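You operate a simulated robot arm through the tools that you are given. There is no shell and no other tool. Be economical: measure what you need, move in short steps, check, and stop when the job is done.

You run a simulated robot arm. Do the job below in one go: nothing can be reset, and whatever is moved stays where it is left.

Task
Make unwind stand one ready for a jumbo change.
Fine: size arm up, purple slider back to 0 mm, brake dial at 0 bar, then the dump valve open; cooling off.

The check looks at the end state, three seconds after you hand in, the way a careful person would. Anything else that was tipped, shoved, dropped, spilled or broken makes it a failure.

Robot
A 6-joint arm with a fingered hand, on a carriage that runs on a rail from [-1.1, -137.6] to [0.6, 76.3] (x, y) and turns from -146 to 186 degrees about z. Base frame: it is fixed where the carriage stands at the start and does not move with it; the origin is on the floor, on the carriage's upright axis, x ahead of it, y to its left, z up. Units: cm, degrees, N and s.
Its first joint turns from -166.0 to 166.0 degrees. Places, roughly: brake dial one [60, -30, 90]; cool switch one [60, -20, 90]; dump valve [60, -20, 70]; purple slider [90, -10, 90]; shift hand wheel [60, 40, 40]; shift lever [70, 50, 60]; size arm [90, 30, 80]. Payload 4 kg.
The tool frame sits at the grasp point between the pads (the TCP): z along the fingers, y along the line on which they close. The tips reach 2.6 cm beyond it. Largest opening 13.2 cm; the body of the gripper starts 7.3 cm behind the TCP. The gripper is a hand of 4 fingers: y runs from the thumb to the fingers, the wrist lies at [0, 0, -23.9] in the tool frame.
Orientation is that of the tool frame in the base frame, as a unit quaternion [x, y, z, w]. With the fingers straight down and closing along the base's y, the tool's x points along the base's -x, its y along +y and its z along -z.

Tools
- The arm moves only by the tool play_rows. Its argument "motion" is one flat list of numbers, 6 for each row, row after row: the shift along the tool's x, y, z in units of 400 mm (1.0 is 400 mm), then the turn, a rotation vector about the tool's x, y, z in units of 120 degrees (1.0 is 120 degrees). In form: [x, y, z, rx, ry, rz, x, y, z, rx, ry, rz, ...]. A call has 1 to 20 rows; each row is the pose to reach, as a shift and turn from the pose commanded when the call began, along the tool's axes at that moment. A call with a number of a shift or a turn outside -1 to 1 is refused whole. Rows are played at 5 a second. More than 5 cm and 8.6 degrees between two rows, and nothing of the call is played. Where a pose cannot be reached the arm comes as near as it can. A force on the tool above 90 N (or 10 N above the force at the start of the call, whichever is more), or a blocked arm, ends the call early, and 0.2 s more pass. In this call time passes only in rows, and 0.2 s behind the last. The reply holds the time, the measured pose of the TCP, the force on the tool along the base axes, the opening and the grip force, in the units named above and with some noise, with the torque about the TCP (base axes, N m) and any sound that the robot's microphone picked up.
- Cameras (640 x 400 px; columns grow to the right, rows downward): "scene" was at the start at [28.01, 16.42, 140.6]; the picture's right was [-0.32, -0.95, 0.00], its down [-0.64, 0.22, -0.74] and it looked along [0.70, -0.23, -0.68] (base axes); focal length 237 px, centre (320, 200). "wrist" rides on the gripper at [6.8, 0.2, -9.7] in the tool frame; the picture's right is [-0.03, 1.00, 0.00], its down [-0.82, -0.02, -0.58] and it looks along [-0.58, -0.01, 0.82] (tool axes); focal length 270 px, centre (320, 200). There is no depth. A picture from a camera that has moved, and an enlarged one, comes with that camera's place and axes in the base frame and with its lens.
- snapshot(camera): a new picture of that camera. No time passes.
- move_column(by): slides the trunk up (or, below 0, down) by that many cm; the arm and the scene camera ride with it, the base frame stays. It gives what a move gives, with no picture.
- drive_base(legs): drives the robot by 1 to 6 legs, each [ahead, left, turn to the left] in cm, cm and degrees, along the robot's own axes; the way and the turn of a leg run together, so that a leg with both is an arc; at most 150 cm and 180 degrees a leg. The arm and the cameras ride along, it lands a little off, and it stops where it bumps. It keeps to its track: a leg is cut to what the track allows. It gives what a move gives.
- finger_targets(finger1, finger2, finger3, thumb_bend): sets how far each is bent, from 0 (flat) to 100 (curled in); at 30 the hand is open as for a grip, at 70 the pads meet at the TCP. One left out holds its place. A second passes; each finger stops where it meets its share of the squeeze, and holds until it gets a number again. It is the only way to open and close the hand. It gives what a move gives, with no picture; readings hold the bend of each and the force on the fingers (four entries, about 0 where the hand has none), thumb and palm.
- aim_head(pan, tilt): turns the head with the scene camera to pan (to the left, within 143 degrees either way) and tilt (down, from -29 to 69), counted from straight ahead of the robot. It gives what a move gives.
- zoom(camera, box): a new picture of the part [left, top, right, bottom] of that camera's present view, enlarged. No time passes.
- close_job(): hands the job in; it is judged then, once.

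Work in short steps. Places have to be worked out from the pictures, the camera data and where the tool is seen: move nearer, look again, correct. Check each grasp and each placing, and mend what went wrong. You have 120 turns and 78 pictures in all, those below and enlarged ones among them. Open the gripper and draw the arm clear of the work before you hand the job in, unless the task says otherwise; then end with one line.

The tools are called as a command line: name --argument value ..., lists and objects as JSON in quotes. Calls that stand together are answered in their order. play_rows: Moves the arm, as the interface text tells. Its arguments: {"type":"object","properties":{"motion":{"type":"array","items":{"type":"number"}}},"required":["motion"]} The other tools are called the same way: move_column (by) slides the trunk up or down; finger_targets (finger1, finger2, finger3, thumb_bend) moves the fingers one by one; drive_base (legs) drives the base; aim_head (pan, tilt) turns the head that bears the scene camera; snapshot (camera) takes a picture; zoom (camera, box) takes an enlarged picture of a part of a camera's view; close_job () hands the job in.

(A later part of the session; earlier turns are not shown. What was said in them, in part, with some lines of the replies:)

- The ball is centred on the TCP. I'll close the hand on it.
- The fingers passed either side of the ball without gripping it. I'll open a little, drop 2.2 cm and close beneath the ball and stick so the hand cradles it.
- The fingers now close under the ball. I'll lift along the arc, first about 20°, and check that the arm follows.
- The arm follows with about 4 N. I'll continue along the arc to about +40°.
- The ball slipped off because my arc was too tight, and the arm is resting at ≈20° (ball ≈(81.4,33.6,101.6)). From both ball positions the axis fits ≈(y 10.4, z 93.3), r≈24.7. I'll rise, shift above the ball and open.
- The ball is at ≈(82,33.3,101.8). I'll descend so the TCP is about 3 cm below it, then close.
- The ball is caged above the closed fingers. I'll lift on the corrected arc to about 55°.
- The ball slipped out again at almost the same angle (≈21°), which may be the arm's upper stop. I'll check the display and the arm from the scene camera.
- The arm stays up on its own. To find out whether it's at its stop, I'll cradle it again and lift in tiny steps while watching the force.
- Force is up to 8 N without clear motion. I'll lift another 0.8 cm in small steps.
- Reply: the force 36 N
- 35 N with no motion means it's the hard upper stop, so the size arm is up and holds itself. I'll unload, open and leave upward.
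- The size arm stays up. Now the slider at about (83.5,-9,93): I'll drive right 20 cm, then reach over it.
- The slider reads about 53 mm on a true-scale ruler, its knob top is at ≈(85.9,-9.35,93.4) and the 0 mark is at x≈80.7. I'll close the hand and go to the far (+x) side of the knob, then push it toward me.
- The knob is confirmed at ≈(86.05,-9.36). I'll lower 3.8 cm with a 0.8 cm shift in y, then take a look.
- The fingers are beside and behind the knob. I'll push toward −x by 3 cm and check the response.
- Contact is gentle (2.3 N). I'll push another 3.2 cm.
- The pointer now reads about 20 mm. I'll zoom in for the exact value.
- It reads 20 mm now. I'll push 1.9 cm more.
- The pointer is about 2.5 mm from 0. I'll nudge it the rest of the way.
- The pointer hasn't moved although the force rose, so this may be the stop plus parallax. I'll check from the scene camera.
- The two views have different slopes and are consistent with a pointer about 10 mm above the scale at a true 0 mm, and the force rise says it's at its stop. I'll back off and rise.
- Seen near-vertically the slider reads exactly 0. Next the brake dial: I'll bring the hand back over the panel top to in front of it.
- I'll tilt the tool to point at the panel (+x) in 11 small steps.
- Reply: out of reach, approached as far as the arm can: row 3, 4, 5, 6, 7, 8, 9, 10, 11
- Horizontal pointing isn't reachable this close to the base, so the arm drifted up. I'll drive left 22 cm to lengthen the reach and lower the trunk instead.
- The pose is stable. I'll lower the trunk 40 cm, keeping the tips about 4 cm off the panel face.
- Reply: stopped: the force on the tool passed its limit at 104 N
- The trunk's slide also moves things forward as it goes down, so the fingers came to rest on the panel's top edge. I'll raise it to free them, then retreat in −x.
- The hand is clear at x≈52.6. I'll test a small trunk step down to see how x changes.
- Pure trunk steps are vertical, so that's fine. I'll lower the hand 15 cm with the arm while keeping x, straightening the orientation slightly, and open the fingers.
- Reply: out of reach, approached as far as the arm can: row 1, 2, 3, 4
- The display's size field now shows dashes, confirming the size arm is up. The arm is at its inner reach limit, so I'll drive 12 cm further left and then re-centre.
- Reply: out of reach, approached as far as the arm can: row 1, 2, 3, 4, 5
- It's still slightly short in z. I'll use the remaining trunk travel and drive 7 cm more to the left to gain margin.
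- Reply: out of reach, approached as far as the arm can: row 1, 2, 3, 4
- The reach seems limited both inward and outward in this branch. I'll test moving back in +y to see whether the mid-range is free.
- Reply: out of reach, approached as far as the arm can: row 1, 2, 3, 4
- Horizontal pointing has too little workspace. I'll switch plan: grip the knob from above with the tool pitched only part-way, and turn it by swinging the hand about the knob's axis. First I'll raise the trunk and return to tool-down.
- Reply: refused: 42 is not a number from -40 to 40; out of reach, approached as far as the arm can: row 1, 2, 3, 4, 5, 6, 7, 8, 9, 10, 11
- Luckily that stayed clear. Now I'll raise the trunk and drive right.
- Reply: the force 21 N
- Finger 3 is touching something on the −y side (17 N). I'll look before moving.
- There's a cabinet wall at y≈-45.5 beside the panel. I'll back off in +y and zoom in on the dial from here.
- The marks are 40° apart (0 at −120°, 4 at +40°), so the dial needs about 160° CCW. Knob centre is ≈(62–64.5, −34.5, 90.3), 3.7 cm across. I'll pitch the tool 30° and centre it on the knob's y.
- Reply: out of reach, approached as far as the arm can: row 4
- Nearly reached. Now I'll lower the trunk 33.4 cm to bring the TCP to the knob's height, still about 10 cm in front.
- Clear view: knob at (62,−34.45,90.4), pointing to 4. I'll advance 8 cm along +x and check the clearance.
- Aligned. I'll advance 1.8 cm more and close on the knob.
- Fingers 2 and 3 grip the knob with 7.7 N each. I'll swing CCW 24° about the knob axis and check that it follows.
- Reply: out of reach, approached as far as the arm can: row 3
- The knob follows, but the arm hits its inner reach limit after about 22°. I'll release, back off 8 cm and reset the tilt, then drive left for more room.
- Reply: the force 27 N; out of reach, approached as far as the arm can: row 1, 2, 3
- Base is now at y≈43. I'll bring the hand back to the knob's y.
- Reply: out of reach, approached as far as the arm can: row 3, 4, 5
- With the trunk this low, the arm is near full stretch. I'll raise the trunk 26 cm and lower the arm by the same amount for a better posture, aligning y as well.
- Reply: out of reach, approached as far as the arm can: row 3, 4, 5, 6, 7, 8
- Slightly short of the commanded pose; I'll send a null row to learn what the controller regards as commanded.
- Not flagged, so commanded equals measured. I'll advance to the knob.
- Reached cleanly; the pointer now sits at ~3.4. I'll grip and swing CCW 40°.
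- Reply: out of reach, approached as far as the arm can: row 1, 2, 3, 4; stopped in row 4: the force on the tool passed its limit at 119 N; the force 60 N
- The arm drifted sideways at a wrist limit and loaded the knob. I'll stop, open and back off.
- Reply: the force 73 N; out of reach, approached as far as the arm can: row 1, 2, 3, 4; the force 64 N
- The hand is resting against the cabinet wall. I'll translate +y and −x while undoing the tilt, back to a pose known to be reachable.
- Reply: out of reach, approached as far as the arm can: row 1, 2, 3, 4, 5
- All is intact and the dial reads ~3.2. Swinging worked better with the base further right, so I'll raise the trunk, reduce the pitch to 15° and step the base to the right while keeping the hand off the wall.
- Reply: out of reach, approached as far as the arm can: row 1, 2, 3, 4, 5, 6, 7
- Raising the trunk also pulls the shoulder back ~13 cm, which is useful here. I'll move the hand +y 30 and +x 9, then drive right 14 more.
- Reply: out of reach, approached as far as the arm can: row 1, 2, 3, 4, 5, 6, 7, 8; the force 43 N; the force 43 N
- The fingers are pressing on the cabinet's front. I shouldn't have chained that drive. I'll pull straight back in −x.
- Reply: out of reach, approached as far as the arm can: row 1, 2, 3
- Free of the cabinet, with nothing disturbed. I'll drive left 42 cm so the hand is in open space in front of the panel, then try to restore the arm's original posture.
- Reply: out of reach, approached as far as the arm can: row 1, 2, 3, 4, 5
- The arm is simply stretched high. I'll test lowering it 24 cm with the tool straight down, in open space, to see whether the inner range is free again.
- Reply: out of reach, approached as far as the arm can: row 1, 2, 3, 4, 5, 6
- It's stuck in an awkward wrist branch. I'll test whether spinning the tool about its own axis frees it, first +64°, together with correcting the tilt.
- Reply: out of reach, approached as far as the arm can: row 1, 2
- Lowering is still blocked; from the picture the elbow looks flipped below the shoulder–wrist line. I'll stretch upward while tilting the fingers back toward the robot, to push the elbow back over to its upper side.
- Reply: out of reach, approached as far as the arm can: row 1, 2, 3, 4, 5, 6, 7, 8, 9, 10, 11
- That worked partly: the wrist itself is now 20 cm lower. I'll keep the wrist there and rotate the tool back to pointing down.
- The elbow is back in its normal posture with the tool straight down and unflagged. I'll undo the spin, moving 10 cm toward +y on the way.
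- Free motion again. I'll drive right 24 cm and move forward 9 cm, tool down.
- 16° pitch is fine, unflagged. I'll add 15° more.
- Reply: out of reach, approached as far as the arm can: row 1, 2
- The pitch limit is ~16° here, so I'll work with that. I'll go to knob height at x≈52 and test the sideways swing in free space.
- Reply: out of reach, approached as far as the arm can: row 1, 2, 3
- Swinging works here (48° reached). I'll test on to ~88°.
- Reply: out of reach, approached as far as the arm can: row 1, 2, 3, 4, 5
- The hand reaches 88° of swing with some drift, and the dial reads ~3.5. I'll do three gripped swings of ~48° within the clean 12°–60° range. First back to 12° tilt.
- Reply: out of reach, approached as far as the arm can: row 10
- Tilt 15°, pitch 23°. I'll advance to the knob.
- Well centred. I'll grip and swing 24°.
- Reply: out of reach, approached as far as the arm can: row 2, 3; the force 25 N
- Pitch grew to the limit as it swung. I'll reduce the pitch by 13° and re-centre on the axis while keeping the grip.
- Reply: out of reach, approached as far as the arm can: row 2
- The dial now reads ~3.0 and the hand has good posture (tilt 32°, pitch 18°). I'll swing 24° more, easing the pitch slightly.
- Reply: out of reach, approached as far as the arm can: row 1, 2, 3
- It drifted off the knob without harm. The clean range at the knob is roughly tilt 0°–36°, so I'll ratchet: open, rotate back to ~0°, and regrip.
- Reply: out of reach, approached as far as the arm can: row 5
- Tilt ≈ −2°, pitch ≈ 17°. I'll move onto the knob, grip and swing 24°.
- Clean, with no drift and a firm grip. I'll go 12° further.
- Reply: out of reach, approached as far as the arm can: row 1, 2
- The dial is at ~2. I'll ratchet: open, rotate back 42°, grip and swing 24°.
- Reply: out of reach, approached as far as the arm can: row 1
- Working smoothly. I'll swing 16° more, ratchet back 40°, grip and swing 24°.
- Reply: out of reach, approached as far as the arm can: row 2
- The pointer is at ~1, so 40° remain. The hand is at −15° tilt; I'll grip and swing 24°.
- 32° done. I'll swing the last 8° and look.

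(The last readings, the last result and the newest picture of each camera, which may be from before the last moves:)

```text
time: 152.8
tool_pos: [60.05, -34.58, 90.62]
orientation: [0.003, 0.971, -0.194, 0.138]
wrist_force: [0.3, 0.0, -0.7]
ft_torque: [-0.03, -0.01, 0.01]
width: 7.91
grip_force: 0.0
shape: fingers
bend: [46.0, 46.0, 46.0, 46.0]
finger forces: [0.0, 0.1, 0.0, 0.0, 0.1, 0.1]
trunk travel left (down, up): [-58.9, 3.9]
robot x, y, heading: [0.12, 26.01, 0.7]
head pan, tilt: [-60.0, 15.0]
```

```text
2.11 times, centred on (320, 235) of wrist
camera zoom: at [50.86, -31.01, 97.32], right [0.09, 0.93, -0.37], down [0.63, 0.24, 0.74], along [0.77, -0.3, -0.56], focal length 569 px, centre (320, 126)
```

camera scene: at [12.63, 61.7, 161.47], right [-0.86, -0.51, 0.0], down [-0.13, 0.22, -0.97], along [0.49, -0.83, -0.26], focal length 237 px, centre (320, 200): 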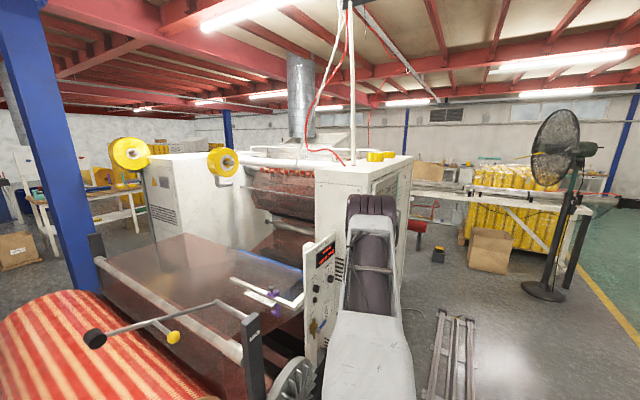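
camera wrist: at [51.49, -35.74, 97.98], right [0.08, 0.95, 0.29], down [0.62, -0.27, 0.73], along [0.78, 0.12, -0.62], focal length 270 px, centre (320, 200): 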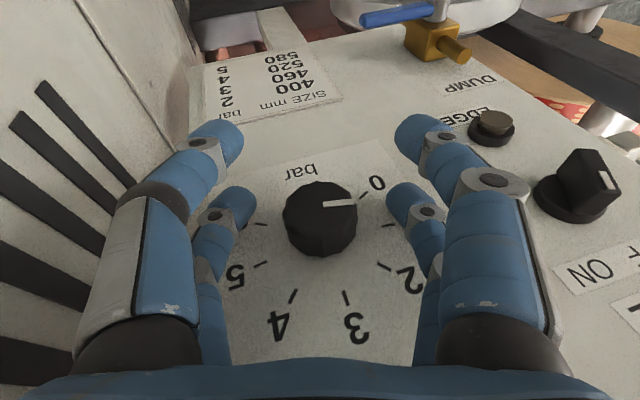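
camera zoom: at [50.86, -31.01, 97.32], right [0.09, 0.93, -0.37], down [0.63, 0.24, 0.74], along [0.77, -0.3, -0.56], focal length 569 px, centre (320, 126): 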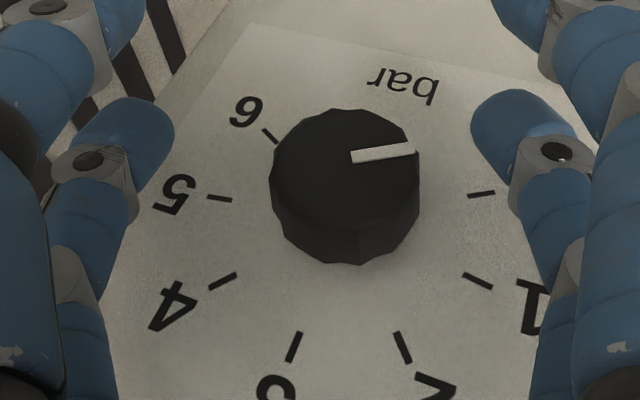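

The pointer is parallel to the 0 tick, so the brake is at 0 bar. Next the cool switch at (y≈-20.9, z≈92.8): I'll retreat 8 cm, set tilt ≈ −14° and drive left 13.6 cm.

play_rows --motion '[0.1, -0.006, -0.027, 0, 0, 0, 0.192, -0.012, -0.053, 0, 0, 0, 0.192, -0.012, -0.053, -0.058, 0.0036, 0.016, 0.192, -0.012, -0.053, -0.115, 0.0072, 0.032, 0.192, -0.012, -0.053, -0.173, 0.0108, 0.048, 0.192, -0.012, -0.053, -0.23, 0.0144, 0.064, 0.192, -0.012, -0.053, -0.288, 0.018, 0.08]'

drive_base --legs '[[0, 13.6, 0]]'

snapshot --camera "wrist"

```text
time: 154.4
tool_pos: [52.26, -34.37, 90.47]
orientation: [0.041, 0.985, 0.103, 0.135]
wrist_force: [-0.1, -0.5, 0.0]
ft_torque: [0.02, 0.01, 0.0]
width: 7.93
grip_force: 0.0
shape: fingers
bend: [46.0, 46.0, 46.0, 46.0]
finger forces: [0.0, 0.1, 0.1, 0.1, 0.1, 0.1]
out of reach, approached as far as the arm can: row 2, 3, 4
trunk travel left (down, up): [-58.9, 3.9]
robot x, y, heading: [-0.08, 26.07, 0.5]
head pan, tilt: [-60.0, 15.0]
```

```text
time: 155.7
tool_pos: [52.44, -20.43, 90.42]
orientation: [0.04, 0.985, 0.102, 0.134]
wrist_force: [0.4, -0.2, -0.2]
ft_torque: [0.02, 0.04, 0.02]
width: 7.95
grip_force: 0.1
shape: fingers
bend: [46.0, 46.0, 46.0, 46.0]
finger forces: [0.0, 0.0, 0.0, 0.0, 0.0, 0.0]
trunk travel left (down, up): [-58.9, 3.9]
robot x, y, heading: [0.44, 39.98, 0.9]
head pan, tilt: [-60.0, 15.0]
```

```text
10 pictures are left
camera wrist: at [43.27, -21.43, 97.99], right [0.07, 0.97, 0.22], down [0.63, -0.22, 0.75], along [0.78, 0.08, -0.62], focal length 270 px, centre (320, 200)
```

wrist: 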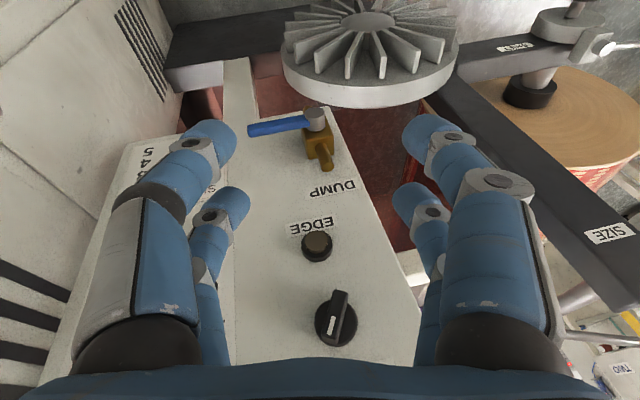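

The cool lever points ~35° right (ON), with its centre at ≈(62,-20.8,93). I'll advance to straddle it and close.

play_rows --motion '[-0.05, 0.0035, -0.003, 0, 0, 0, -0.1, 0.007, -0.006, 0, 0, 0, -0.15, 0.01, -0.009, 0, 0, 0, -0.198, 0.0135, -0.012, 0, 0, 0]'

finger_targets --finger1 80 --finger2 80 --finger3 80 --thumb_bend 80

snapshot --camera "wrist"

```text
time: 156.7
tool_pos: [60.13, -20.93, 93.21]
orientation: [0.04, 0.985, 0.103, 0.135]
wrist_force: [0.9, 0.6, 0.8]
ft_torque: [0.0, -0.01, 0.0]
width: 7.93
grip_force: 0.1
shape: fingers
bend: [46.0, 46.0, 46.0, 46.0]
finger forces: [0.0, 0.0, 0.0, 0.0, 0.0, 0.1]
trunk travel left (down, up): [-58.9, 3.9]
robot x, y, heading: [0.7, 40.34, 0.6]
head pan, tilt: [-60.0, 15.0]
```

```text
time: 157.7
tool_pos: [60.16, -21.0, 93.19]
orientation: [0.039, 0.985, 0.103, 0.134]
wrist_force: [2.5, 4.4, -5.4]
ft_torque: [0.08, 0.13, 0.1]
width: 0.0
grip_force: 6.9
shape: fingers
bend: [75.0, 66.0, 72.0, 75.0]
finger forces: [0.0, 7.6, 6.0, 0.0, 0.0, 0.0]
trunk travel left (down, up): [-58.9, 3.9]
robot x, y, heading: [0.45, 40.11, 0.8]
head pan, tilt: [-60.0, 15.0]
```

```text
9 pictures are left
camera wrist: at [50.78, -21.94, 100.63], right [0.07, 0.97, 0.22], down [0.63, -0.22, 0.75], along [0.78, 0.08, -0.63], focal length 270 px, centre (320, 200)
```

wrist: 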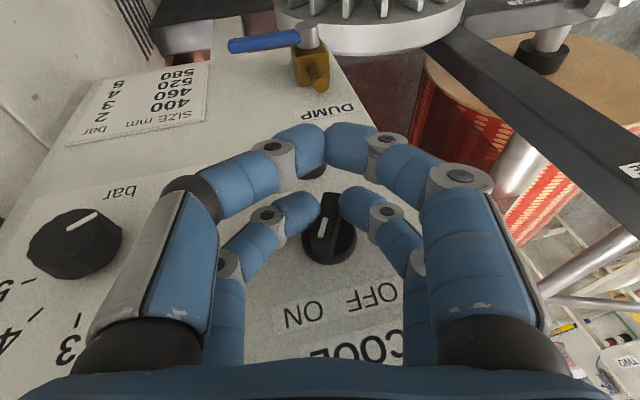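

Fingers 2 and 3 hold the lever. I'll swing 40° CCW.

play_rows --motion '[0, 0, 0, 0.0641, -0.0034, -0.0181, 0, 0, 0, 0.1281, -0.0068, -0.0363, 0, 0, 0, 0.1922, -0.0102, -0.0544, 0, 0, 0, 0.2563, -0.0136, -0.0725, 0, 0, 0, 0.3203, -0.017, -0.0907]'

snapshot --camera "wrist"

```text
time: 158.9
tool_pos: [60.02, -20.98, 93.2]
orientation: [-0.003, 0.967, -0.217, 0.136]
wrist_force: [7.5, 5.6, 2.8]
ft_torque: [0.11, -0.14, 0.19]
width: 0.0
grip_force: 8.1
shape: fingers
bend: [75.0, 66.0, 74.0, 75.0]
finger forces: [0.1, 9.7, 6.0, 0.0, 0.0, 0.0]
out of reach, approached as far as the arm can: row 5
trunk travel left (down, up): [-58.9, 3.9]
robot x, y, heading: [0.07, 40.09, 0.7]
head pan, tilt: [-60.0, 15.0]
```

```text
8 pictures are left
camera wrist: at [50.74, -17.21, 99.81], right [0.08, 0.91, -0.41], down [0.63, 0.28, 0.72], along [0.77, -0.32, -0.55], focal length 270 px, centre (320, 200)
```

wrist: 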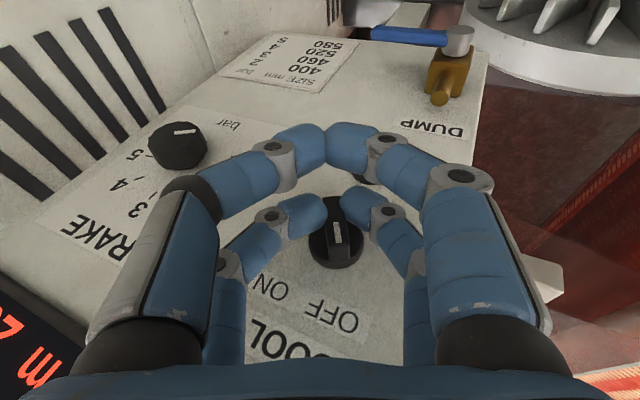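

The lever now points to OFF. I'll release, retreat 9 cm and level the hand for the dump valve (pivot ≈(61,-17.4,72.2), handle tip ≈(61,-24.7,72.1)).

finger_targets --finger1 44 --finger2 44 --finger3 44 --thumb_bend 44

play_rows --motion '[0.1, -0.0055, -0.0277, 0, 0, 0, 0.2, -0.011, -0.0555, 0, 0, 0, 0.217, -0.012, -0.06, -0.067, 0.0037, 0.0183, 0.217, -0.012, -0.06, -0.133, 0.0073, 0.0367, 0.217, -0.012, -0.06, -0.2, 0.011, 0.055]'

finger_targets --finger1 72 --finger2 72 --finger3 72 --thumb_bend 72

snapshot --camera "wrist"

```text
time: 159.9
tool_pos: [59.77, -21.1, 93.2]
orientation: [-0.003, 0.967, -0.217, 0.134]
wrist_force: [0.1, 0.0, 0.5]
ft_torque: [0.02, 0.02, -0.02]
width: 8.57
grip_force: 0.0
shape: fingers
bend: [44.0, 44.0, 44.0, 44.0]
finger forces: [0.1, 0.0, 0.0, 0.1, 0.0, 0.0]
trunk travel left (down, up): [-58.9, 3.9]
robot x, y, heading: [0.35, 40.02, 0.8]
head pan, tilt: [-60.0, 15.0]
```

```text
time: 161.3
tool_pos: [57.33, -21.67, 96.03]
orientation: [0.02, 0.959, -0.015, 0.281]
wrist_force: [0.0, 0.0, 0.0]
ft_torque: [0.01, 0.01, -0.03]
width: 8.64
grip_force: 0.1
shape: fingers
bend: [44.0, 44.0, 44.0, 44.0]
finger forces: [0.0, 0.0, 0.0, 0.0, 0.0, 0.0]
out of reach, approached as far as the arm can: row 3, 4
trunk travel left (down, up): [-58.9, 3.9]
robot x, y, heading: [0.27, 40.04, 0.9]
head pan, tilt: [-60.0, 15.0]
stopped in row 5: the arm was blocked; the commanded pose is now the measured one
```

```text
time: 162.3
tool_pos: [57.33, -21.77, 96.06]
orientation: [0.019, 0.96, -0.014, 0.28]
wrist_force: [0.1, 0.1, 0.4]
ft_torque: [-0.04, 0.0, 0.04]
width: 0.01
grip_force: 0.0
shape: fingers
bend: [71.0, 71.0, 71.0, 71.0]
finger forces: [0.1, 0.1, 0.0, 0.0, 0.0, 0.0]
trunk travel left (down, up): [-58.9, 3.9]
robot x, y, heading: [0.14, 40.15, 0.8]
head pan, tilt: [-60.0, 15.0]
```

```text
7 pictures are left
camera wrist: at [46.29, -20.97, 100.61], right [0.07, 1.0, 0.0], down [0.38, -0.02, 0.93], along [0.92, -0.06, -0.38], focal length 270 px, centre (320, 200)
```

wrist: 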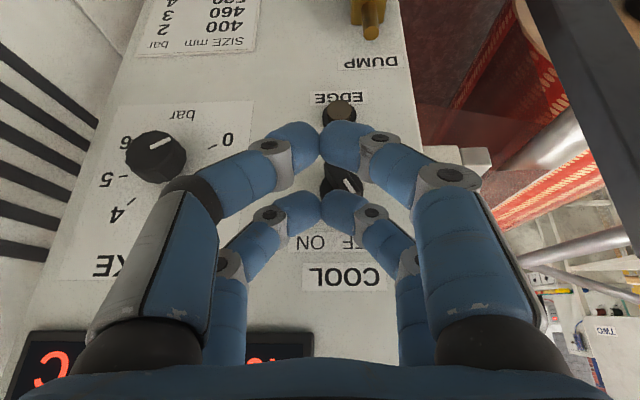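

Cool points to OFF and the brake still at 0. I'll reduce the pitch by 16° while moving back and down, in front of the dump valve.

play_rows --motion '[0.068, -0.005, 0.02, 0, 0.033, 0, 0.137, -0.01, 0.075, 0, 0.067, 0, 0.205, -0.015, 0.13, 0, 0.1, 0, 0.273, -0.02, 0.18, 0, 0.133, 0]'

```text
time: 163.3
tool_pos: [52.07, -22.08, 84.02]
orientation: [0.021, 0.989, -0.013, 0.144]
wrist_force: [-0.2, 0.1, 0.6]
ft_torque: [0.03, 0.0, 0.03]
width: 0.01
grip_force: 0.1
shape: fingers
bend: [71.0, 71.0, 71.0, 71.0]
finger forces: [0.1, 0.0, 0.0, 0.0, 0.0, 0.0]
trunk travel left (down, up): [-58.9, 3.9]
robot x, y, heading: [0.03, 40.06, 0.5]
head pan, tilt: [-60.0, 15.0]
```

Clean. I'll move to hover just above the outer end of the blue handle.

play_rows --motion '[-0.035, -0.01, 0.06, 0, 0, 0, -0.07, -0.02, 0.125, 0, 0, 0, -0.105, -0.03, 0.188, 0, 0, 0]'

snapshot --camera "wrist"

```text
time: 164.1
tool_pos: [58.15, -24.08, 78.07]
orientation: [0.021, 0.989, -0.013, 0.144]
wrist_force: [-0.2, -1.3, 0.6]
ft_torque: [-0.01, 0.02, 0.04]
width: 0.01
grip_force: 0.0
shape: fingers
bend: [71.0, 71.0, 71.0, 71.0]
finger forces: [0.0, 0.0, 0.0, 0.0, 0.0, 0.1]
trunk travel left (down, up): [-58.9, 3.9]
robot x, y, heading: [0.25, 39.91, 0.6]
head pan, tilt: [-60.0, 15.0]
```

```text
6 pictures are left
camera wrist: at [48.79, -23.26, 85.54], right [0.07, 1.0, -0.01], down [0.62, -0.04, 0.79], along [0.79, -0.06, -0.62], focal length 270 px, centre (320, 200)
```

wrist: 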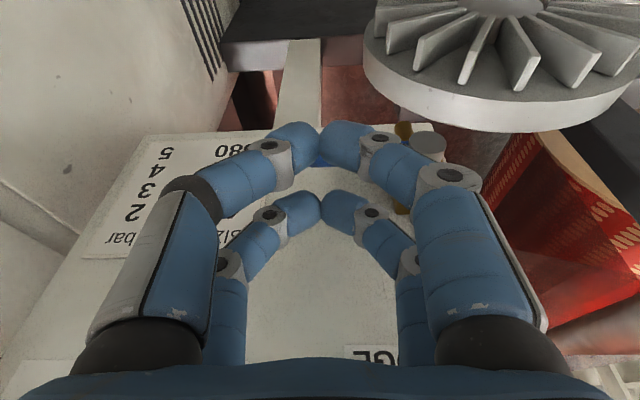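

The handle sits just under the far fingertips. I'll press down gently in 1 cm steps.

play_rows --motion '[0.0071, 0, 0.0239, 0, 0, 0, 0.0142, 0, 0.0478, 0, 0, 0, 0.0213, 0, 0.0717, 0, 0, 0, 0.0284, 0.003, 0.0956, 0, 0, 0]'

```text
time: 165.1
tool_pos: [58.19, -24.06, 73.94]
orientation: [0.022, 0.989, -0.012, 0.144]
wrist_force: [0.2, -0.6, 0.6]
ft_torque: [0.02, 0.01, -0.05]
width: 0.0
grip_force: 0.1
shape: fingers
bend: [71.0, 72.0, 71.0, 71.0]
finger forces: [0.0, 0.0, 0.0, 0.0, 0.0, 0.1]
trunk travel left (down, up): [-58.9, 3.9]
robot x, y, heading: [0.86, 39.57, 0.6]
head pan, tilt: [-60.0, 15.0]
```

No contact yet. I'll continue down 2 cm.

play_rows --motion '[0.0071, 0, 0.0239, 0, 0, 0, 0.0142, 0.0, 0.0478, 0, 0, 0]'

snapshot --camera "wrist"

```text
time: 165.7
tool_pos: [58.18, -24.03, 72.05]
orientation: [0.021, 0.989, -0.011, 0.144]
wrist_force: [-0.9, 0.0, 0.3]
ft_torque: [0.0, -0.02, 0.02]
width: 0.0
grip_force: 0.1
shape: fingers
bend: [71.0, 71.0, 71.0, 71.0]
finger forces: [0.0, 0.1, 0.0, 0.1, 0.0, 0.0]
trunk travel left (down, up): [-58.9, 3.9]
robot x, y, heading: [0.4, 40.03, 1.0]
head pan, tilt: [-60.0, 15.0]
```

```text
5 pictures are left
camera wrist: at [48.75, -23.29, 79.43], right [0.07, 1.0, -0.01], down [0.62, -0.04, 0.79], along [0.79, -0.06, -0.62], focal length 270 px, centre (320, 200)
```

wrist: 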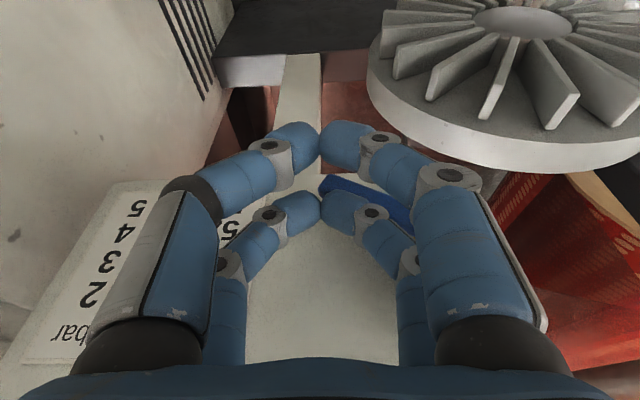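

The handle is turning downward almost force-free (~30° now). To finish the arc I'll straddle the valve with an open hand and sweep the handle in +y with the right-hand fingers. First I'll rise 6 cm, open and shift +4 cm in y.

play_rows --motion '[-0.0213, 0, -0.0717, 0, 0, 0, -0.0426, 0, -0.1434, 0, 0, 0]'

finger_targets --finger1 36 --finger2 36 --finger3 36 --thumb_bend 36

play_rows --motion '[0.0, 0.075, 0.0, 0, 0, 0, 0.018, 0.08, 0.06, 0, 0, 0, 0.0356, 0.08, 0.12, 0, 0, 0, 0.0497, 0.08, 0.167, 0, 0, 0, 0.057, 0.08, 0.191, 0, 0, 0]'

snapshot --camera "wrist"

```text
time: 166.3
tool_pos: [58.01, -24.08, 78.18]
orientation: [0.021, 0.989, -0.011, 0.144]
wrist_force: [0.3, -0.9, -0.2]
ft_torque: [-0.02, -0.04, -0.06]
width: 0.0
grip_force: 0.0
shape: fingers
bend: [71.0, 71.0, 71.0, 71.0]
finger forces: [0.0, 0.0, 0.0, 0.1, 0.0, 0.0]
trunk travel left (down, up): [-58.9, 3.9]
robot x, y, heading: [0.49, 39.94, 0.8]
head pan, tilt: [-60.0, 15.0]
```

```text
time: 167.3
tool_pos: [58.0, -24.07, 78.18]
orientation: [0.021, 0.989, -0.011, 0.144]
wrist_force: [0.4, 0.1, 1.0]
ft_torque: [0.03, 0.02, -0.03]
width: 11.28
grip_force: 0.1
shape: fingers
bend: [36.0, 36.0, 36.0, 36.0]
finger forces: [0.0, 0.0, 0.1, 0.1, 0.0, 0.0]
trunk travel left (down, up): [-58.9, 3.9]
robot x, y, heading: [0.25, 40.15, 0.9]
head pan, tilt: [-60.0, 15.0]
```

```text
time: 168.5
tool_pos: [58.27, -20.89, 70.1]
orientation: [0.021, 0.989, -0.011, 0.144]
wrist_force: [0.3, 0.2, -0.1]
ft_torque: [0.02, 0.04, -0.01]
width: 11.3
grip_force: 0.1
shape: fingers
bend: [36.0, 36.0, 36.0, 36.0]
finger forces: [0.0, 0.0, 0.0, 0.0, 0.0, 0.1]
trunk travel left (down, up): [-58.9, 3.9]
robot x, y, heading: [0.46, 39.86, 1.1]
head pan, tilt: [-60.0, 15.0]
```

```text
4 pictures are left
camera wrist: at [48.97, -20.22, 77.4], right [0.07, 1.0, -0.01], down [0.62, -0.04, 0.79], along [0.78, -0.06, -0.62], focal length 270 px, centre (320, 200)
```

wrist: 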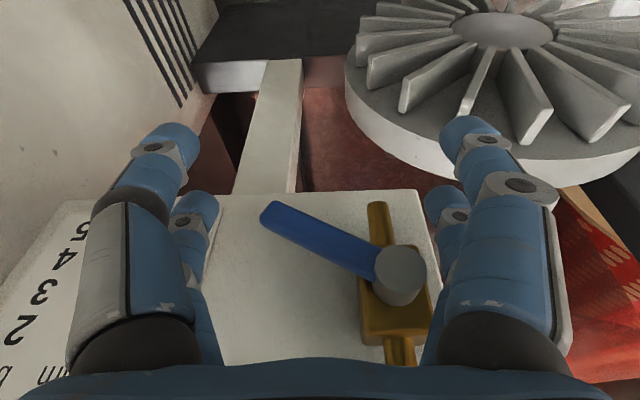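

The handle is straddled and at ~30°. The finned wheel triangulates to z≈20, far below, so it's no concern. I'll lower 2 cm, then sweep +y in small steps.

play_rows --motion '[0.007, 0, 0.024, 0, 0, 0, 0.0143, 0, 0.048, 0, 0, 0, 0.0143, 0.04, 0.048, 0, 0, 0, 0.0143, 0.08, 0.048, 0, 0, 0, 0.0143, 0.12, 0.048, 0, 0, 0, 0.0143, 0.155, 0.048, 0, 0, 0]'

```text
time: 169.9
tool_pos: [58.07, -15.03, 67.78]
orientation: [0.024, 0.989, -0.012, 0.144]
wrist_force: [-15.4, -15.0, -13.2]
ft_torque: [1.01, 0.33, -1.62]
width: 11.29
grip_force: 10.5
shape: fingers
bend: [36.0, 36.0, 21.0, 36.0]
finger forces: [0.1, 0.0, 21.1, 0.1, 0.0, 0.0]
trunk travel left (down, up): [-58.9, 3.9]
robot x, y, heading: [0.27, 39.81, 0.7]
head pan, tilt: [-60.0, 15.0]
```

Finger 3 is meeting real resistance (21 N). I'll look.

snapshot --camera "wrist"

```text
3 pictures are left
camera wrist: at [48.82, -14.23, 75.2], right [0.07, 1.0, -0.01], down [0.62, -0.04, 0.79], along [0.78, -0.06, -0.62], focal length 270 px, centre (320, 200)
```

wrist: 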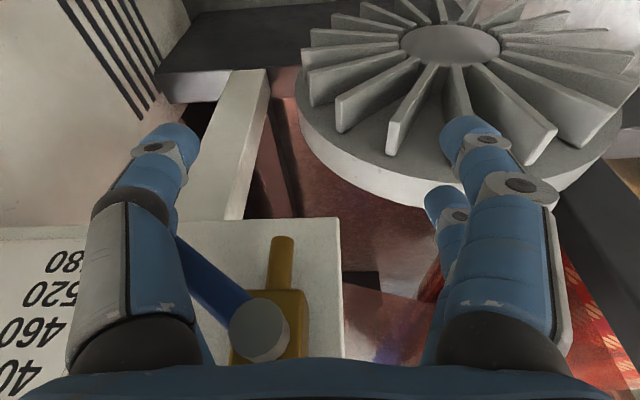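

Handle is at ~47°; finger 3 is just yielding against valve friction. I'll rise 1 cm and sweep 3 cm more so the finger bears more firmly.

play_rows --motion '[-0.007, 0.02, -0.024, 0, 0, 0, -0.007, 0.04, -0.024, 0, 0, 0, -0.007, 0.06, -0.024, 0, 0, 0, -0.007, 0.08, -0.024, 0, 0, 0]'

```text
time: 170.9
tool_pos: [58.38, -11.59, 68.98]
orientation: [0.022, 0.989, -0.012, 0.144]
wrist_force: [-18.8, -10.9, -8.1]
ft_torque: [0.7, -0.12, -1.59]
width: 11.29
grip_force: 10.0
shape: fingers
bend: [36.0, 36.0, 30.0, 36.0]
finger forces: [0.0, 0.0, 19.3, 0.1, 0.1, 0.1]
trunk travel left (down, up): [-58.9, 3.9]
robot x, y, heading: [0.6, 40.02, 1.1]
head pan, tilt: [-60.0, 15.0]
```

The handle moved; the finger surface is now at y≈-18, near vertical. I'll nudge 0.8 cm more and look.

play_rows --motion '[0, 0.01, 0, 0, 0, 0, 0, 0.02, 0, 0, 0, 0]'

snapshot --camera "wrist"

```text
time: 171.5
tool_pos: [58.68, -10.72, 69.01]
orientation: [0.021, 0.989, -0.011, 0.145]
wrist_force: [-17.2, -7.3, -7.0]
ft_torque: [0.67, -0.35, -1.29]
width: 11.31
grip_force: 8.3
shape: fingers
bend: [36.0, 36.0, 33.0, 36.0]
finger forces: [0.0, 0.1, 17.4, 0.0, 0.0, 0.0]
trunk travel left (down, up): [-58.9, 3.9]
robot x, y, heading: [0.16, 40.0, 1.1]
head pan, tilt: [-60.0, 15.0]
```

```text
2 pictures are left
camera wrist: at [49.24, -9.97, 76.35], right [0.07, 1.0, -0.01], down [0.62, -0.04, 0.79], along [0.78, -0.06, -0.62], focal length 270 px, centre (320, 200)
```

wrist: 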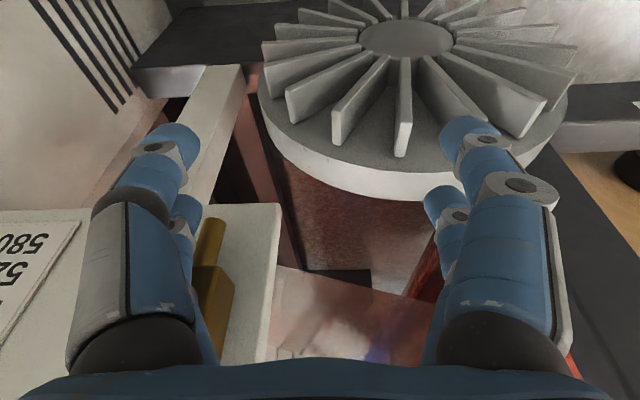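

The handle is hidden behind the finger and the −x force suggests the finger is riding on its front. I'll back off in −x by 6 cm and shift to see it.

play_rows --motion '[0.06, 0, -0.018, 0, 0, 0, 0.12, -0.02, -0.036, 0, 0, 0, 0.144, -0.1, -0.043, 0, 0, 0, 0.144, -0.15, -0.043, 0, 0, 0]'

snapshot --camera "wrist"

```text
time: 172.5
tool_pos: [52.53, -16.42, 69.13]
orientation: [0.021, 0.989, -0.011, 0.144]
wrist_force: [0.6, 0.0, 0.5]
ft_torque: [0.0, -0.01, 0.01]
width: 11.27
grip_force: 0.1
shape: fingers
bend: [36.0, 36.0, 36.0, 36.0]
finger forces: [0.1, 0.0, 0.1, 0.0, 0.0, 0.1]
trunk travel left (down, up): [-58.9, 3.9]
robot x, y, heading: [0.13, 40.04, 0.7]
head pan, tilt: [-60.0, 15.0]
```

```text
1 pictures are left
camera wrist: at [43.11, -15.71, 76.52], right [0.07, 1.0, -0.01], down [0.62, -0.03, 0.79], along [0.78, -0.06, -0.62], focal length 270 px, centre (320, 200)
```

wrist: 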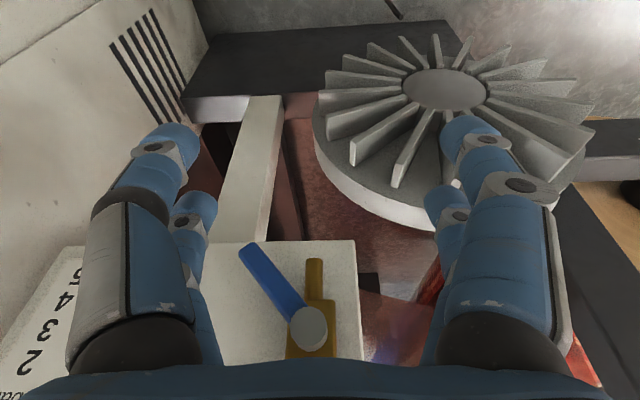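

The handle is at ~50°: the open finger slid over its front. I'll close the fist (stiffer), go around to the −y side low down, and push +y again. First I'll close, move to y≈-29.5 and down.

finger_targets --finger1 72 --finger2 72 --finger3 72 --thumb_bend 72

play_rows --motion '[0, -0.11, 0, 0, 0, 0, 0, -0.22, 0, 0, 0, 0, 0, -0.3275, 0, 0, 0, 0, 0.0256, -0.3275, 0.0865, 0, 0, 0]'

```text
time: 173.5
tool_pos: [52.59, -16.41, 69.17]
orientation: [0.022, 0.989, -0.012, 0.145]
wrist_force: [-0.6, -0.1, 0.4]
ft_torque: [-0.02, -0.03, 0.01]
width: 0.0
grip_force: 0.0
shape: fingers
bend: [71.0, 71.0, 71.0, 71.0]
finger forces: [0.0, 0.1, 0.0, 0.1, 0.0, 0.0]
trunk travel left (down, up): [-58.9, 3.9]
robot x, y, heading: [0.5, 39.64, 0.9]
head pan, tilt: [-60.0, 15.0]
```

```text
time: 174.5
tool_pos: [50.25, -26.6, 69.02]
orientation: [0.022, 0.989, -0.011, 0.145]
wrist_force: [1.0, -0.1, -0.1]
ft_torque: [0.02, 0.02, 0.02]
width: 0.03
grip_force: 0.1
shape: fingers
bend: [71.0, 71.0, 71.0, 71.0]
finger forces: [0.0, 0.0, 0.0, 0.1, 0.1, 0.0]
out of reach, approached as far as the arm can: row 3, 4
trunk travel left (down, up): [-58.9, 3.9]
robot x, y, heading: [0.14, 39.79, 1.2]
head pan, tilt: [-60.0, 15.0]
```

Reach limit; driving right 4 cm carries the hand to y≈-30.6. Then I'll go down 3.5 cm.

drive_base --legs '[[0, -4, 0]]'

play_rows --motion '[-0.048, 0, 0.014, 0, 0, 0, -0.09, 0, 0.05, 0, 0, 0, -0.085, 0, 0.085, 0, 0, 0, -0.08, 0, 0.11, 0, 0, 0]'

```text
time: 175.4
tool_pos: [50.24, -30.89, 69.08]
orientation: [0.022, 0.989, -0.011, 0.144]
wrist_force: [-0.8, -0.3, -0.6]
ft_torque: [-0.04, 0.0, 0.02]
width: 0.01
grip_force: 0.0
shape: fingers
bend: [71.0, 71.0, 71.0, 71.0]
finger forces: [0.0, 0.0, 0.0, 0.1, 0.0, 0.1]
trunk travel left (down, up): [-58.9, 3.9]
robot x, y, heading: [0.36, 36.41, 0.8]
head pan, tilt: [-60.0, 15.0]
```

```text
time: 176.4
tool_pos: [52.61, -28.91, 67.43]
orientation: [0.022, 0.989, -0.012, 0.144]
wrist_force: [-0.2, -0.1, 0.2]
ft_torque: [-0.02, -0.01, 0.02]
width: 0.0
grip_force: 0.0
shape: fingers
bend: [71.0, 71.0, 71.0, 71.0]
finger forces: [0.1, 0.0, 0.0, 0.0, 0.0, 0.0]
out of reach, approached as far as the arm can: row 1, 2, 3, 4
trunk travel left (down, up): [-58.9, 3.9]
robot x, y, heading: [0.21, 35.77, 0.9]
head pan, tilt: [-60.0, 15.0]
```

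Too far out. I'll move the hand +y 6, then drive right 8 to bring the base closer.

play_rows --motion '[0, 0.075, 0, 0, 0, 0, 0, 0.15, 0, 0, 0, 0]'

drive_base --legs '[[0, -8, 0]]'

play_rows --motion '[-0.06, 0, 0.03, 0, 0, 0, -0.1, 0, 0.075, 0, 0, 0, -0.135, 0, 0.1, 0, 0, 0]'

```text
time: 177.0
tool_pos: [52.91, -22.75, 67.25]
orientation: [0.022, 0.989, -0.012, 0.144]
wrist_force: [0.0, -0.2, 0.3]
ft_torque: [0.0, 0.01, -0.02]
width: 0.0
grip_force: 0.1
shape: fingers
bend: [71.0, 71.0, 71.0, 71.0]
finger forces: [0.0, 0.1, 0.1, 0.1, 0.0, 0.0]
trunk travel left (down, up): [-58.9, 3.9]
robot x, y, heading: [0.36, 36.03, 1.0]
head pan, tilt: [-60.0, 15.0]
```

```text
time: 178.0
tool_pos: [53.01, -30.59, 67.29]
orientation: [0.022, 0.989, -0.013, 0.144]
wrist_force: [-0.3, 0.0, 0.1]
ft_torque: [-0.01, 0.0, 0.01]
width: 0.0
grip_force: 0.0
shape: fingers
bend: [71.0, 71.0, 71.0, 71.0]
finger forces: [0.1, 0.1, 0.0, 0.1, 0.1, 0.0]
trunk travel left (down, up): [-58.9, 3.9]
robot x, y, heading: [0.07, 28.35, 1.0]
head pan, tilt: [-60.0, 15.0]
```

```text
time: 178.8
tool_pos: [59.31, -30.89, 65.02]
orientation: [0.022, 0.989, -0.012, 0.143]
wrist_force: [0.7, -0.6, 0.2]
ft_torque: [0.02, 0.03, 0.0]
width: 0.0
grip_force: 0.1
shape: fingers
bend: [71.0, 71.0, 71.0, 71.0]
finger forces: [0.1, 0.1, 0.1, 0.0, 0.0, 0.0]
trunk travel left (down, up): [-58.9, 3.9]
robot x, y, heading: [0.37, 28.34, 0.6]
head pan, tilt: [-60.0, 15.0]
```

In position (59.3,−30.9,65). I'll sweep +y 5.5 cm.

play_rows --motion '[0.001, 0.035, 0, 0, 0, 0, 0.003, 0.07, 0, 0, 0, 0, 0.005, 0.105, 0, 0, 0, 0, 0.007, 0.1375, 0, 0, 0, 0]'

```text
time: 179.8
tool_pos: [59.33, -25.4, 64.74]
orientation: [0.021, 0.989, -0.012, 0.144]
wrist_force: [0.0, -0.2, 0.7]
ft_torque: [-0.01, -0.01, -0.02]
width: 0.02
grip_force: 0.0
shape: fingers
bend: [71.0, 71.0, 71.0, 71.0]
finger forces: [0.0, 0.7, 0.0, 0.1, 0.1, 0.0]
trunk travel left (down, up): [-58.9, 3.9]
robot x, y, heading: [0.19, 27.85, 0.7]
head pan, tilt: [-60.0, 15.0]
```

Finger 2 just touches the handle. I'll continue 2 cm.

play_rows --motion '[0.001, 0.025, 0, 0, 0, 0, 0.002, 0.05, 0, 0, 0, 0]'

```text
time: 180.4
tool_pos: [59.24, -23.72, 64.84]
orientation: [0.024, 0.989, -0.014, 0.144]
wrist_force: [0.3, -17.5, -0.1]
ft_torque: [0.51, 0.01, -0.18]
width: 0.02
grip_force: 8.6
shape: fingers
bend: [71.0, 71.0, 71.0, 71.0]
finger forces: [0.0, 17.2, 0.1, 0.0, 0.1, 0.0]
trunk travel left (down, up): [-58.9, 3.9]
robot x, y, heading: [0.35, 28.23, 0.7]
head pan, tilt: [-60.0, 15.0]
```

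A clean 17 N push on the handle. I'll continue 1.5 cm to see whether it moves or stops.

play_rows --motion '[0.001, 0.015, 0, 0, 0, 0, 0.002, 0.0375, 0, 0, 0, 0]'

```text
time: 181.0
tool_pos: [59.26, -22.21, 64.89]
orientation: [0.022, 0.989, -0.013, 0.145]
wrist_force: [-2.5, -36.2, 7.7]
ft_torque: [1.49, -0.18, -0.33]
width: 0.01
grip_force: 18.6
shape: fingers
bend: [71.0, 69.0, 63.0, 71.0]
finger forces: [0.0, 36.7, 0.0, 0.1, 0.1, 0.0]
trunk travel left (down, up): [-58.9, 3.9]
robot x, y, heading: [-0.16, 28.27, 0.6]
head pan, tilt: [-60.0, 15.0]
```

Force rises to 36 N with the finger yielding, so it's likely at the stop. I'll back off −y, then −x and up, and use the last picture to verify.

play_rows --motion '[0, -0.06, 0, 0, 0, 0, 0, -0.12, 0, 0, 0, 0, 0.1, -0.12, -0.03, 0, 0, 0, 0.19, -0.12, -0.06, 0, 0, 0, 0.16, -0.05, -0.16, 0, 0, 0, 0.13, 0.02, -0.25, 0, 0, 0]'

finger_targets --finger1 30 --finger2 30 --finger3 30 --thumb_bend 30

```text
refused: row 5 steps farther than a row can; nothing moved
```

```text
time: 182.0
tool_pos: [59.16, -21.86, 64.64]
orientation: [0.021, 0.989, -0.011, 0.144]
wrist_force: [-13.6, -16.8, 8.2]
ft_torque: [0.89, -0.64, 0.19]
width: 13.24
grip_force: 11.2
shape: fingers
bend: [30.0, 31.0, 30.0, 30.0]
finger forces: [0.0, 21.8, 0.0, 0.0, 0.0, 0.0]
trunk travel left (down, up): [-58.9, 3.9]
robot x, y, heading: [0.27, 28.13, 0.8]
head pan, tilt: [-60.0, 15.0]
```

The fingers opened while still in place. I'll pull straight back in −x so nothing gets dragged, then rise.

play_rows --motion '[0.08, -0.004, -0.024, 0, 0, 0, 0.16, -0.008, -0.048, 0, 0, 0, 0.2, -0.01, -0.06, 0, 0, 0, 0.17, -0.01, -0.15, 0, 0, 0, 0.14, -0.01, -0.25, 0, 0, 0]'

```text
time: 183.2
tool_pos: [51.04, -21.64, 72.54]
orientation: [0.022, 0.989, -0.011, 0.144]
wrist_force: [-0.3, -0.4, -1.1]
ft_torque: [-0.01, 0.0, -0.01]
width: 13.28
grip_force: 0.1
shape: fingers
bend: [30.0, 30.0, 30.0, 30.0]
finger forces: [0.1, 0.1, 0.0, 0.1, 0.0, 0.0]
trunk travel left (down, up): [-58.9, 3.9]
robot x, y, heading: [0.14, 28.05, 1.1]
head pan, tilt: [-60.0, 15.0]
```

I'll rise 22 cm so the last picture shows the dump, cool and brake together.

play_rows --motion '[-0.026, 0.02, -0.088, 0, 0, 0, -0.052, 0.03, -0.175, 0, 0, 0, -0.078, 0.03, -0.263, 0, 0, 0, -0.105, 0.03, -0.35, 0, 0, 0, -0.131, 0.03, -0.438, 0, 0, 0, -0.15, 0.03, -0.51, 0, 0, 0]'

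snapshot --camera "wrist"

```text
time: 184.6
tool_pos: [51.34, -19.98, 93.81]
orientation: [0.023, 0.989, -0.011, 0.144]
wrist_force: [0.1, -0.3, -0.1]
ft_torque: [-0.02, 0.01, -0.03]
width: 13.27
grip_force: 0.1
shape: fingers
bend: [30.0, 30.0, 30.0, 30.0]
finger forces: [0.1, 0.1, 0.0, 0.0, 0.0, 0.1]
trunk travel left (down, up): [-58.9, 3.9]
robot x, y, heading: [0.21, 28.27, 0.7]
head pan, tilt: [-60.0, 15.0]
```

```text
0 pictures are left
camera wrist: at [41.85, -19.26, 101.21], right [0.07, 1.0, -0.01], down [0.62, -0.04, 0.79], along [0.78, -0.06, -0.62], focal length 270 px, centre (320, 200)
```

wrist: 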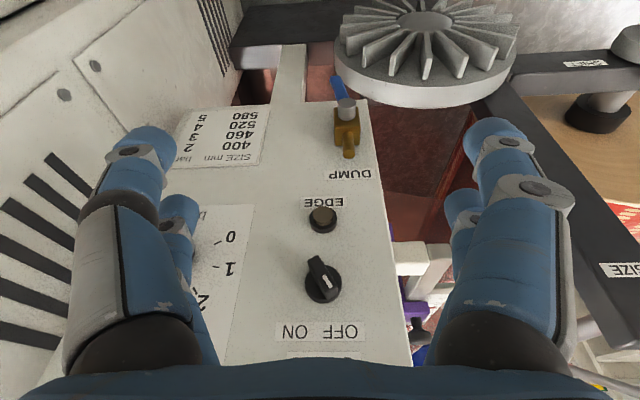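

Only the final nudge is left: brake is at 0, cool is OFF, but the dump handle is ~10° short of vertical. I'll close the fist, lean it −15° so only the tips lead, and go around to the −y side.

finger_targets --finger1 72 --finger2 72 --finger3 72 --thumb_bend 72

play_rows --motion '[0.0, -0.06, 0.06, -0.02, 0.001, 0.006, 0.02, -0.12, 0.12, -0.04, 0.002, 0.012, 0.045, -0.18, 0.2, -0.06, 0.003, 0.018, 0.07, -0.23, 0.29, -0.08, 0.004, 0.024, 0.1, -0.26, 0.38, -0.1, 0.005, 0.03, 0.135, -0.28, 0.48, -0.12, 0.0056, 0.0355, 0.17, -0.2875, 0.575, -0.12, 0.0056, 0.0355]'

```text
time: 185.6
tool_pos: [51.22, -20.03, 93.92]
orientation: [0.022, 0.989, -0.012, 0.145]
wrist_force: [0.0, 0.0, -0.4]
ft_torque: [0.03, 0.04, -0.01]
width: 0.0
grip_force: 0.1
shape: fingers
bend: [71.0, 71.0, 71.0, 71.0]
finger forces: [0.1, 0.1, 0.0, 0.0, 0.0, 0.0]
trunk travel left (down, up): [-58.9, 3.9]
robot x, y, heading: [0.23, 28.25, 1.1]
head pan, tilt: [-60.0, 15.0]
```

```text
time: 187.2
tool_pos: [50.28, -31.96, 70.37]
orientation: [0.041, 0.982, 0.118, 0.14]
wrist_force: [-0.6, -0.7, 0.2]
ft_torque: [0.02, 0.04, 0.01]
width: 0.0
grip_force: 0.1
shape: fingers
bend: [71.0, 71.0, 71.0, 71.0]
finger forces: [0.0, 0.0, 0.0, 0.0, 0.1, 0.0]
trunk travel left (down, up): [-58.9, 3.9]
robot x, y, heading: [0.12, 27.96, 0.9]
head pan, tilt: [-60.0, 15.0]
```

Lean achieved cleanly. I'll advance to x≈58.8 and z≈64.8, then sweep +y 7 cm.

play_rows --motion '[-0.054, 0.004, 0.066, 0, 0, 0, -0.108, 0.008, 0.132, 0, 0, 0, -0.162, 0.012, 0.199, 0, 0, 0]'

play_rows --motion '[0.005, 0.0424, 0.0096, 0, 0, 0, 0.01, 0.0848, 0.0192, 0, 0, 0, 0.015, 0.1272, 0.0288, 0, 0, 0, 0.02, 0.1696, 0.0385, 0, 0, 0]'

```text
time: 188.0
tool_pos: [56.07, -27.63, 66.25]
orientation: [0.04, 0.982, 0.118, 0.141]
wrist_force: [0.4, 0.3, 0.0]
ft_torque: [-0.02, -0.01, 0.0]
width: 0.0
grip_force: 0.0
shape: fingers
bend: [71.0, 71.0, 71.0, 71.0]
finger forces: [0.0, 0.0, 0.0, 0.0, 0.0, 0.0]
out of reach, approached as far as the arm can: row 1, 2, 3
trunk travel left (down, up): [-58.9, 3.9]
robot x, y, heading: [0.29, 28.18, 0.7]
head pan, tilt: [-60.0, 15.0]
```

```text
time: 189.0
tool_pos: [59.47, -25.38, 66.19]
orientation: [0.04, 0.982, 0.119, 0.14]
wrist_force: [-0.7, -0.2, 0.4]
ft_torque: [0.01, -0.02, -0.02]
width: 0.0
grip_force: 0.0
shape: fingers
bend: [71.0, 71.0, 71.0, 71.0]
finger forces: [0.1, 0.1, 0.1, 0.0, 0.0, 0.0]
out of reach, approached as far as the arm can: row 1, 2, 3, 4
trunk travel left (down, up): [-58.9, 3.9]
robot x, y, heading: [0.51, 28.22, 0.9]
head pan, tilt: [-60.0, 15.0]
```

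At (59.5,−25.4,66.2), no contact yet. I'll sweep 2.5 cm more.

play_rows --motion '[0.012, 0.028, 0.013, 0, 0, 0, 0.024, 0.056, 0.0265, 0, 0, 0]'

```text
time: 189.6
tool_pos: [60.1, -24.98, 66.2]
orientation: [0.04, 0.982, 0.119, 0.14]
wrist_force: [-0.4, 0.2, -0.5]
ft_torque: [0.03, -0.02, 0.0]
width: 0.0
grip_force: 0.0
shape: fingers
bend: [71.0, 71.0, 71.0, 71.0]
finger forces: [0.0, 0.0, 0.0, 0.0, 0.0, 0.0]
out of reach, approached as far as the arm can: row 1, 2
trunk travel left (down, up): [-58.9, 3.9]
robot x, y, heading: [0.16, 28.1, 0.9]
head pan, tilt: [-60.0, 15.0]
```

The arm is at its limit, but the base can do the sweeping: I'll drive left 2 cm.

drive_base --legs '[[0, 2, 0]]'

```text
time: 190.4
tool_pos: [60.09, -23.01, 66.17]
orientation: [0.04, 0.982, 0.119, 0.14]
wrist_force: [-3.4, -1.8, -0.4]
ft_torque: [0.1, -0.1, 0.04]
width: 0.0
grip_force: 2.6
shape: fingers
bend: [71.0, 71.0, 71.0, 71.0]
finger forces: [0.0, 3.5, 0.0, 0.0, 0.0, 0.0]
trunk travel left (down, up): [-58.9, 3.9]
robot x, y, heading: [-0.04, 30.02, 0.8]
head pan, tilt: [-60.0, 15.0]
```

Finger 2 has just made contact. I'll drive another 1.2 cm.

drive_base --legs '[[0, 1.2, 0]]'

```text
time: 191.2
tool_pos: [59.93, -22.29, 66.4]
orientation: [0.041, 0.982, 0.117, 0.141]
wrist_force: [-18.6, -31.6, 10.7]
ft_torque: [1.57, -0.85, 0.02]
width: 0.0
grip_force: 18.3
shape: fingers
bend: [71.0, 71.0, 70.0, 71.0]
finger forces: [0.1, 38.0, 0.0, 0.1, 0.1, 0.0]
trunk travel left (down, up): [-58.9, 3.9]
robot x, y, heading: [0.38, 31.34, 0.7]
head pan, tilt: [-60.0, 15.0]
```

The torque reading puts this contact at z≈70, probably the valve body rather than the handle. I'll back off by driving right 5 cm, return to zero lean and sit a bit lower, where the earlier push bore on the handle itself.

drive_base --legs '[[0, -5, 0]]'

play_rows --motion '[0.016, -0.005, 0.016, 0.056, -0.0028, -0.0165, 0.033, -0.011, 0.033, 0.1115, -0.0056, -0.033]'

```text
time: 192.1
tool_pos: [60.01, -27.06, 66.44]
orientation: [0.042, 0.982, 0.116, 0.141]
wrist_force: [0.2, -0.1, 0.0]
ft_torque: [0.0, -0.02, -0.01]
width: 0.0
grip_force: 0.1
shape: fingers
bend: [71.0, 71.0, 71.0, 71.0]
finger forces: [0.0, 0.0, 0.0, 0.0, 0.1, 0.0]
trunk travel left (down, up): [-58.9, 3.9]
robot x, y, heading: [0.17, 26.45, 0.7]
head pan, tilt: [-60.0, 15.0]
```

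```text
time: 192.7
tool_pos: [61.87, -31.02, 65.51]
orientation: [0.024, 0.989, -0.002, 0.143]
wrist_force: [-9.9, 4.6, 3.4]
ft_torque: [0.1, 0.01, 0.24]
width: 0.0
grip_force: 5.7
shape: fingers
bend: [71.0, 72.0, 72.0, 71.0]
finger forces: [0.0, 9.8, 2.1, 0.1, 0.0, 0.0]
out of reach, approached as far as the arm can: row 1, 2
trunk travel left (down, up): [-58.9, 3.9]
robot x, y, heading: [-0.14, 26.46, 0.8]
head pan, tilt: [-60.0, 15.0]
```

Lightly touching the panel (10 N). I'll back off in x and restore the base to where this pose was clean earlier (y≈28.3).

play_rows --motion '[0.04, 0.0, 0.0, 0, 0, 0, 0.08, 0.0, 0.01, 0, 0, 0]'

drive_base --legs '[[0, 2, 0]]'

play_rows --motion '[0, 0.005, 0, 0, 0, 0]'

```text
time: 193.3
tool_pos: [60.07, -32.39, 65.58]
orientation: [0.024, 0.989, -0.004, 0.145]
wrist_force: [-0.3, 0.1, -0.4]
ft_torque: [0.0, -0.02, 0.0]
width: 0.0
grip_force: 0.0
shape: fingers
bend: [71.0, 71.0, 72.0, 71.0]
finger forces: [0.0, 0.0, 0.0, 0.0, 0.0, 0.0]
out of reach, approached as far as the arm can: row 1, 2
trunk travel left (down, up): [-58.9, 3.9]
robot x, y, heading: [0.1, 26.53, 0.6]
head pan, tilt: [-60.0, 15.0]
```

```text
time: 194.1
tool_pos: [60.12, -30.29, 65.66]
orientation: [0.023, 0.989, -0.003, 0.144]
wrist_force: [-0.5, -0.4, 0.7]
ft_torque: [0.02, -0.03, -0.03]
width: 0.01
grip_force: 0.0
shape: fingers
bend: [71.0, 71.0, 72.0, 71.0]
finger forces: [0.0, 0.0, 0.0, 0.0, 0.0, 0.0]
trunk travel left (down, up): [-58.9, 3.9]
robot x, y, heading: [-0.09, 28.41, 0.7]
head pan, tilt: [-60.0, 15.0]
```

```text
time: 194.5
tool_pos: [60.3, -30.26, 65.59]
orientation: [0.023, 0.989, -0.002, 0.143]
wrist_force: [-0.4, -0.1, -0.8]
ft_torque: [-0.03, 0.01, 0.03]
width: 0.0
grip_force: 0.0
shape: fingers
bend: [71.0, 71.0, 72.0, 71.0]
finger forces: [0.0, 0.0, 0.0, 0.1, 0.0, 0.0]
trunk travel left (down, up): [-58.9, 3.9]
robot x, y, heading: [0.23, 28.4, 0.4]
head pan, tilt: [-60.0, 15.0]
```

Clean pose. I'll lower to z≈64, back x by 1 cm, then sweep with the base 6.5 cm.

play_rows --motion '[0.017, 0.0, 0.015, 0, 0, 0, 0.0345, 0.0, 0.029, 0, 0, 0]'

drive_base --legs '[[0, 6.8, 0]]'

```text
time: 195.1
tool_pos: [59.2, -30.16, 64.18]
orientation: [0.024, 0.989, -0.003, 0.143]
wrist_force: [-0.2, 0.0, 1.0]
ft_torque: [0.02, 0.04, -0.06]
width: 0.0
grip_force: 0.0
shape: fingers
bend: [71.0, 71.0, 72.0, 71.0]
finger forces: [0.0, 0.1, 0.0, 0.1, 0.0, 0.1]
trunk travel left (down, up): [-58.9, 3.9]
robot x, y, heading: [0.41, 27.96, 0.9]
head pan, tilt: [-60.0, 15.0]
```

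```text
time: 196.1
tool_pos: [59.15, -23.6, 64.19]
orientation: [0.025, 0.989, -0.005, 0.145]
wrist_force: [-3.0, -16.8, 8.6]
ft_torque: [0.93, -0.22, -0.08]
width: 0.0
grip_force: 9.8
shape: fingers
bend: [71.0, 71.0, 70.0, 71.0]
finger forces: [0.1, 18.8, 0.1, 0.1, 0.0, 0.0]
trunk travel left (down, up): [-58.9, 3.9]
robot x, y, heading: [0.59, 34.95, 0.7]
head pan, tilt: [-60.0, 15.0]
```

The force/position response matches the earlier push exactly (17 N at y≈-23.6, and 36 N didn't move it further), so the handle is on its open stop. I'll back off, retreat and rise clear.

drive_base --legs '[[0, -5, 0]]'

play_rows --motion '[0.08, 0, -0.024, 0, 0, 0, 0.16, 0, -0.048, 0, 0, 0, 0.19, 0.02, -0.12, 0, 0, 0, 0.165, 0.04, -0.22, 0, 0, 0, 0.135, 0.06, -0.32, 0, 0, 0, 0.105, 0.08, -0.42, 0, 0, 0, 0.075, 0.1, -0.52, 0, 0, 0, 0.045, 0.12, -0.62, 0, 0, 0, 0.02, 0.14, -0.72, 0, 0, 0]'

finger_targets --finger1 30 --finger2 30 --finger3 30 --thumb_bend 30

```text
time: 197.0
tool_pos: [59.11, -28.5, 64.26]
orientation: [0.025, 0.989, -0.005, 0.144]
wrist_force: [0.3, -0.3, -0.9]
ft_torque: [-0.02, 0.0, 0.01]
width: 0.03
grip_force: 0.1
shape: fingers
bend: [71.0, 71.0, 71.0, 71.0]
finger forces: [0.0, 0.0, 0.0, 0.0, 0.0, 0.0]
trunk travel left (down, up): [-58.9, 3.9]
robot x, y, heading: [0.14, 30.24, 0.8]
head pan, tilt: [-60.0, 15.0]
```

```text
time: 199.0
tool_pos: [50.34, -22.29, 91.24]
orientation: [0.025, 0.989, -0.004, 0.144]
wrist_force: [-0.3, 0.5, -1.3]
ft_torque: [0.0, 0.03, -0.03]
width: 0.0
grip_force: 0.1
shape: fingers
bend: [71.0, 72.0, 71.0, 71.0]
finger forces: [0.1, 0.1, 0.0, 0.0, 0.0, 0.0]
trunk travel left (down, up): [-58.9, 3.9]
robot x, y, heading: [0.2, 30.52, 0.8]
head pan, tilt: [-60.0, 15.0]
```

```text
time: 200.0
tool_pos: [50.3, -22.31, 91.28]
orientation: [0.025, 0.989, -0.004, 0.144]
wrist_force: [0.2, -0.1, 0.1]
ft_torque: [-0.02, 0.0, -0.01]
width: 13.25
grip_force: 0.1
shape: fingers
bend: [30.0, 30.0, 30.0, 30.0]
finger forces: [0.0, 0.1, 0.1, 0.0, 0.0, 0.0]
trunk travel left (down, up): [-58.9, 3.9]
robot x, y, heading: [0.13, 30.26, 0.3]
head pan, tilt: [-60.0, 15.0]
```

The hand is open and clear of the panel, about 14 cm in front of it. Every item on the list has been worked, so I'm handing in.

close_job

```text
The job is handed in.
```

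I handed in unwind stand one set for a jumbo change: size arm up, purple slider at 0 mm, brake dial at 0 bar, cooling OFF and the dump valve opened last. The dump valve is the least certain: the last picture showed its handle about 10° short of vertical. I pushed it again until it stopped moving, but had no pictures left to confirm it. Along the way the hand also bumped the panel's top edge (104 N), the brake knob (119 N) and the cabinet beside the panel (about 60 N). I saw no damage in later pictures.
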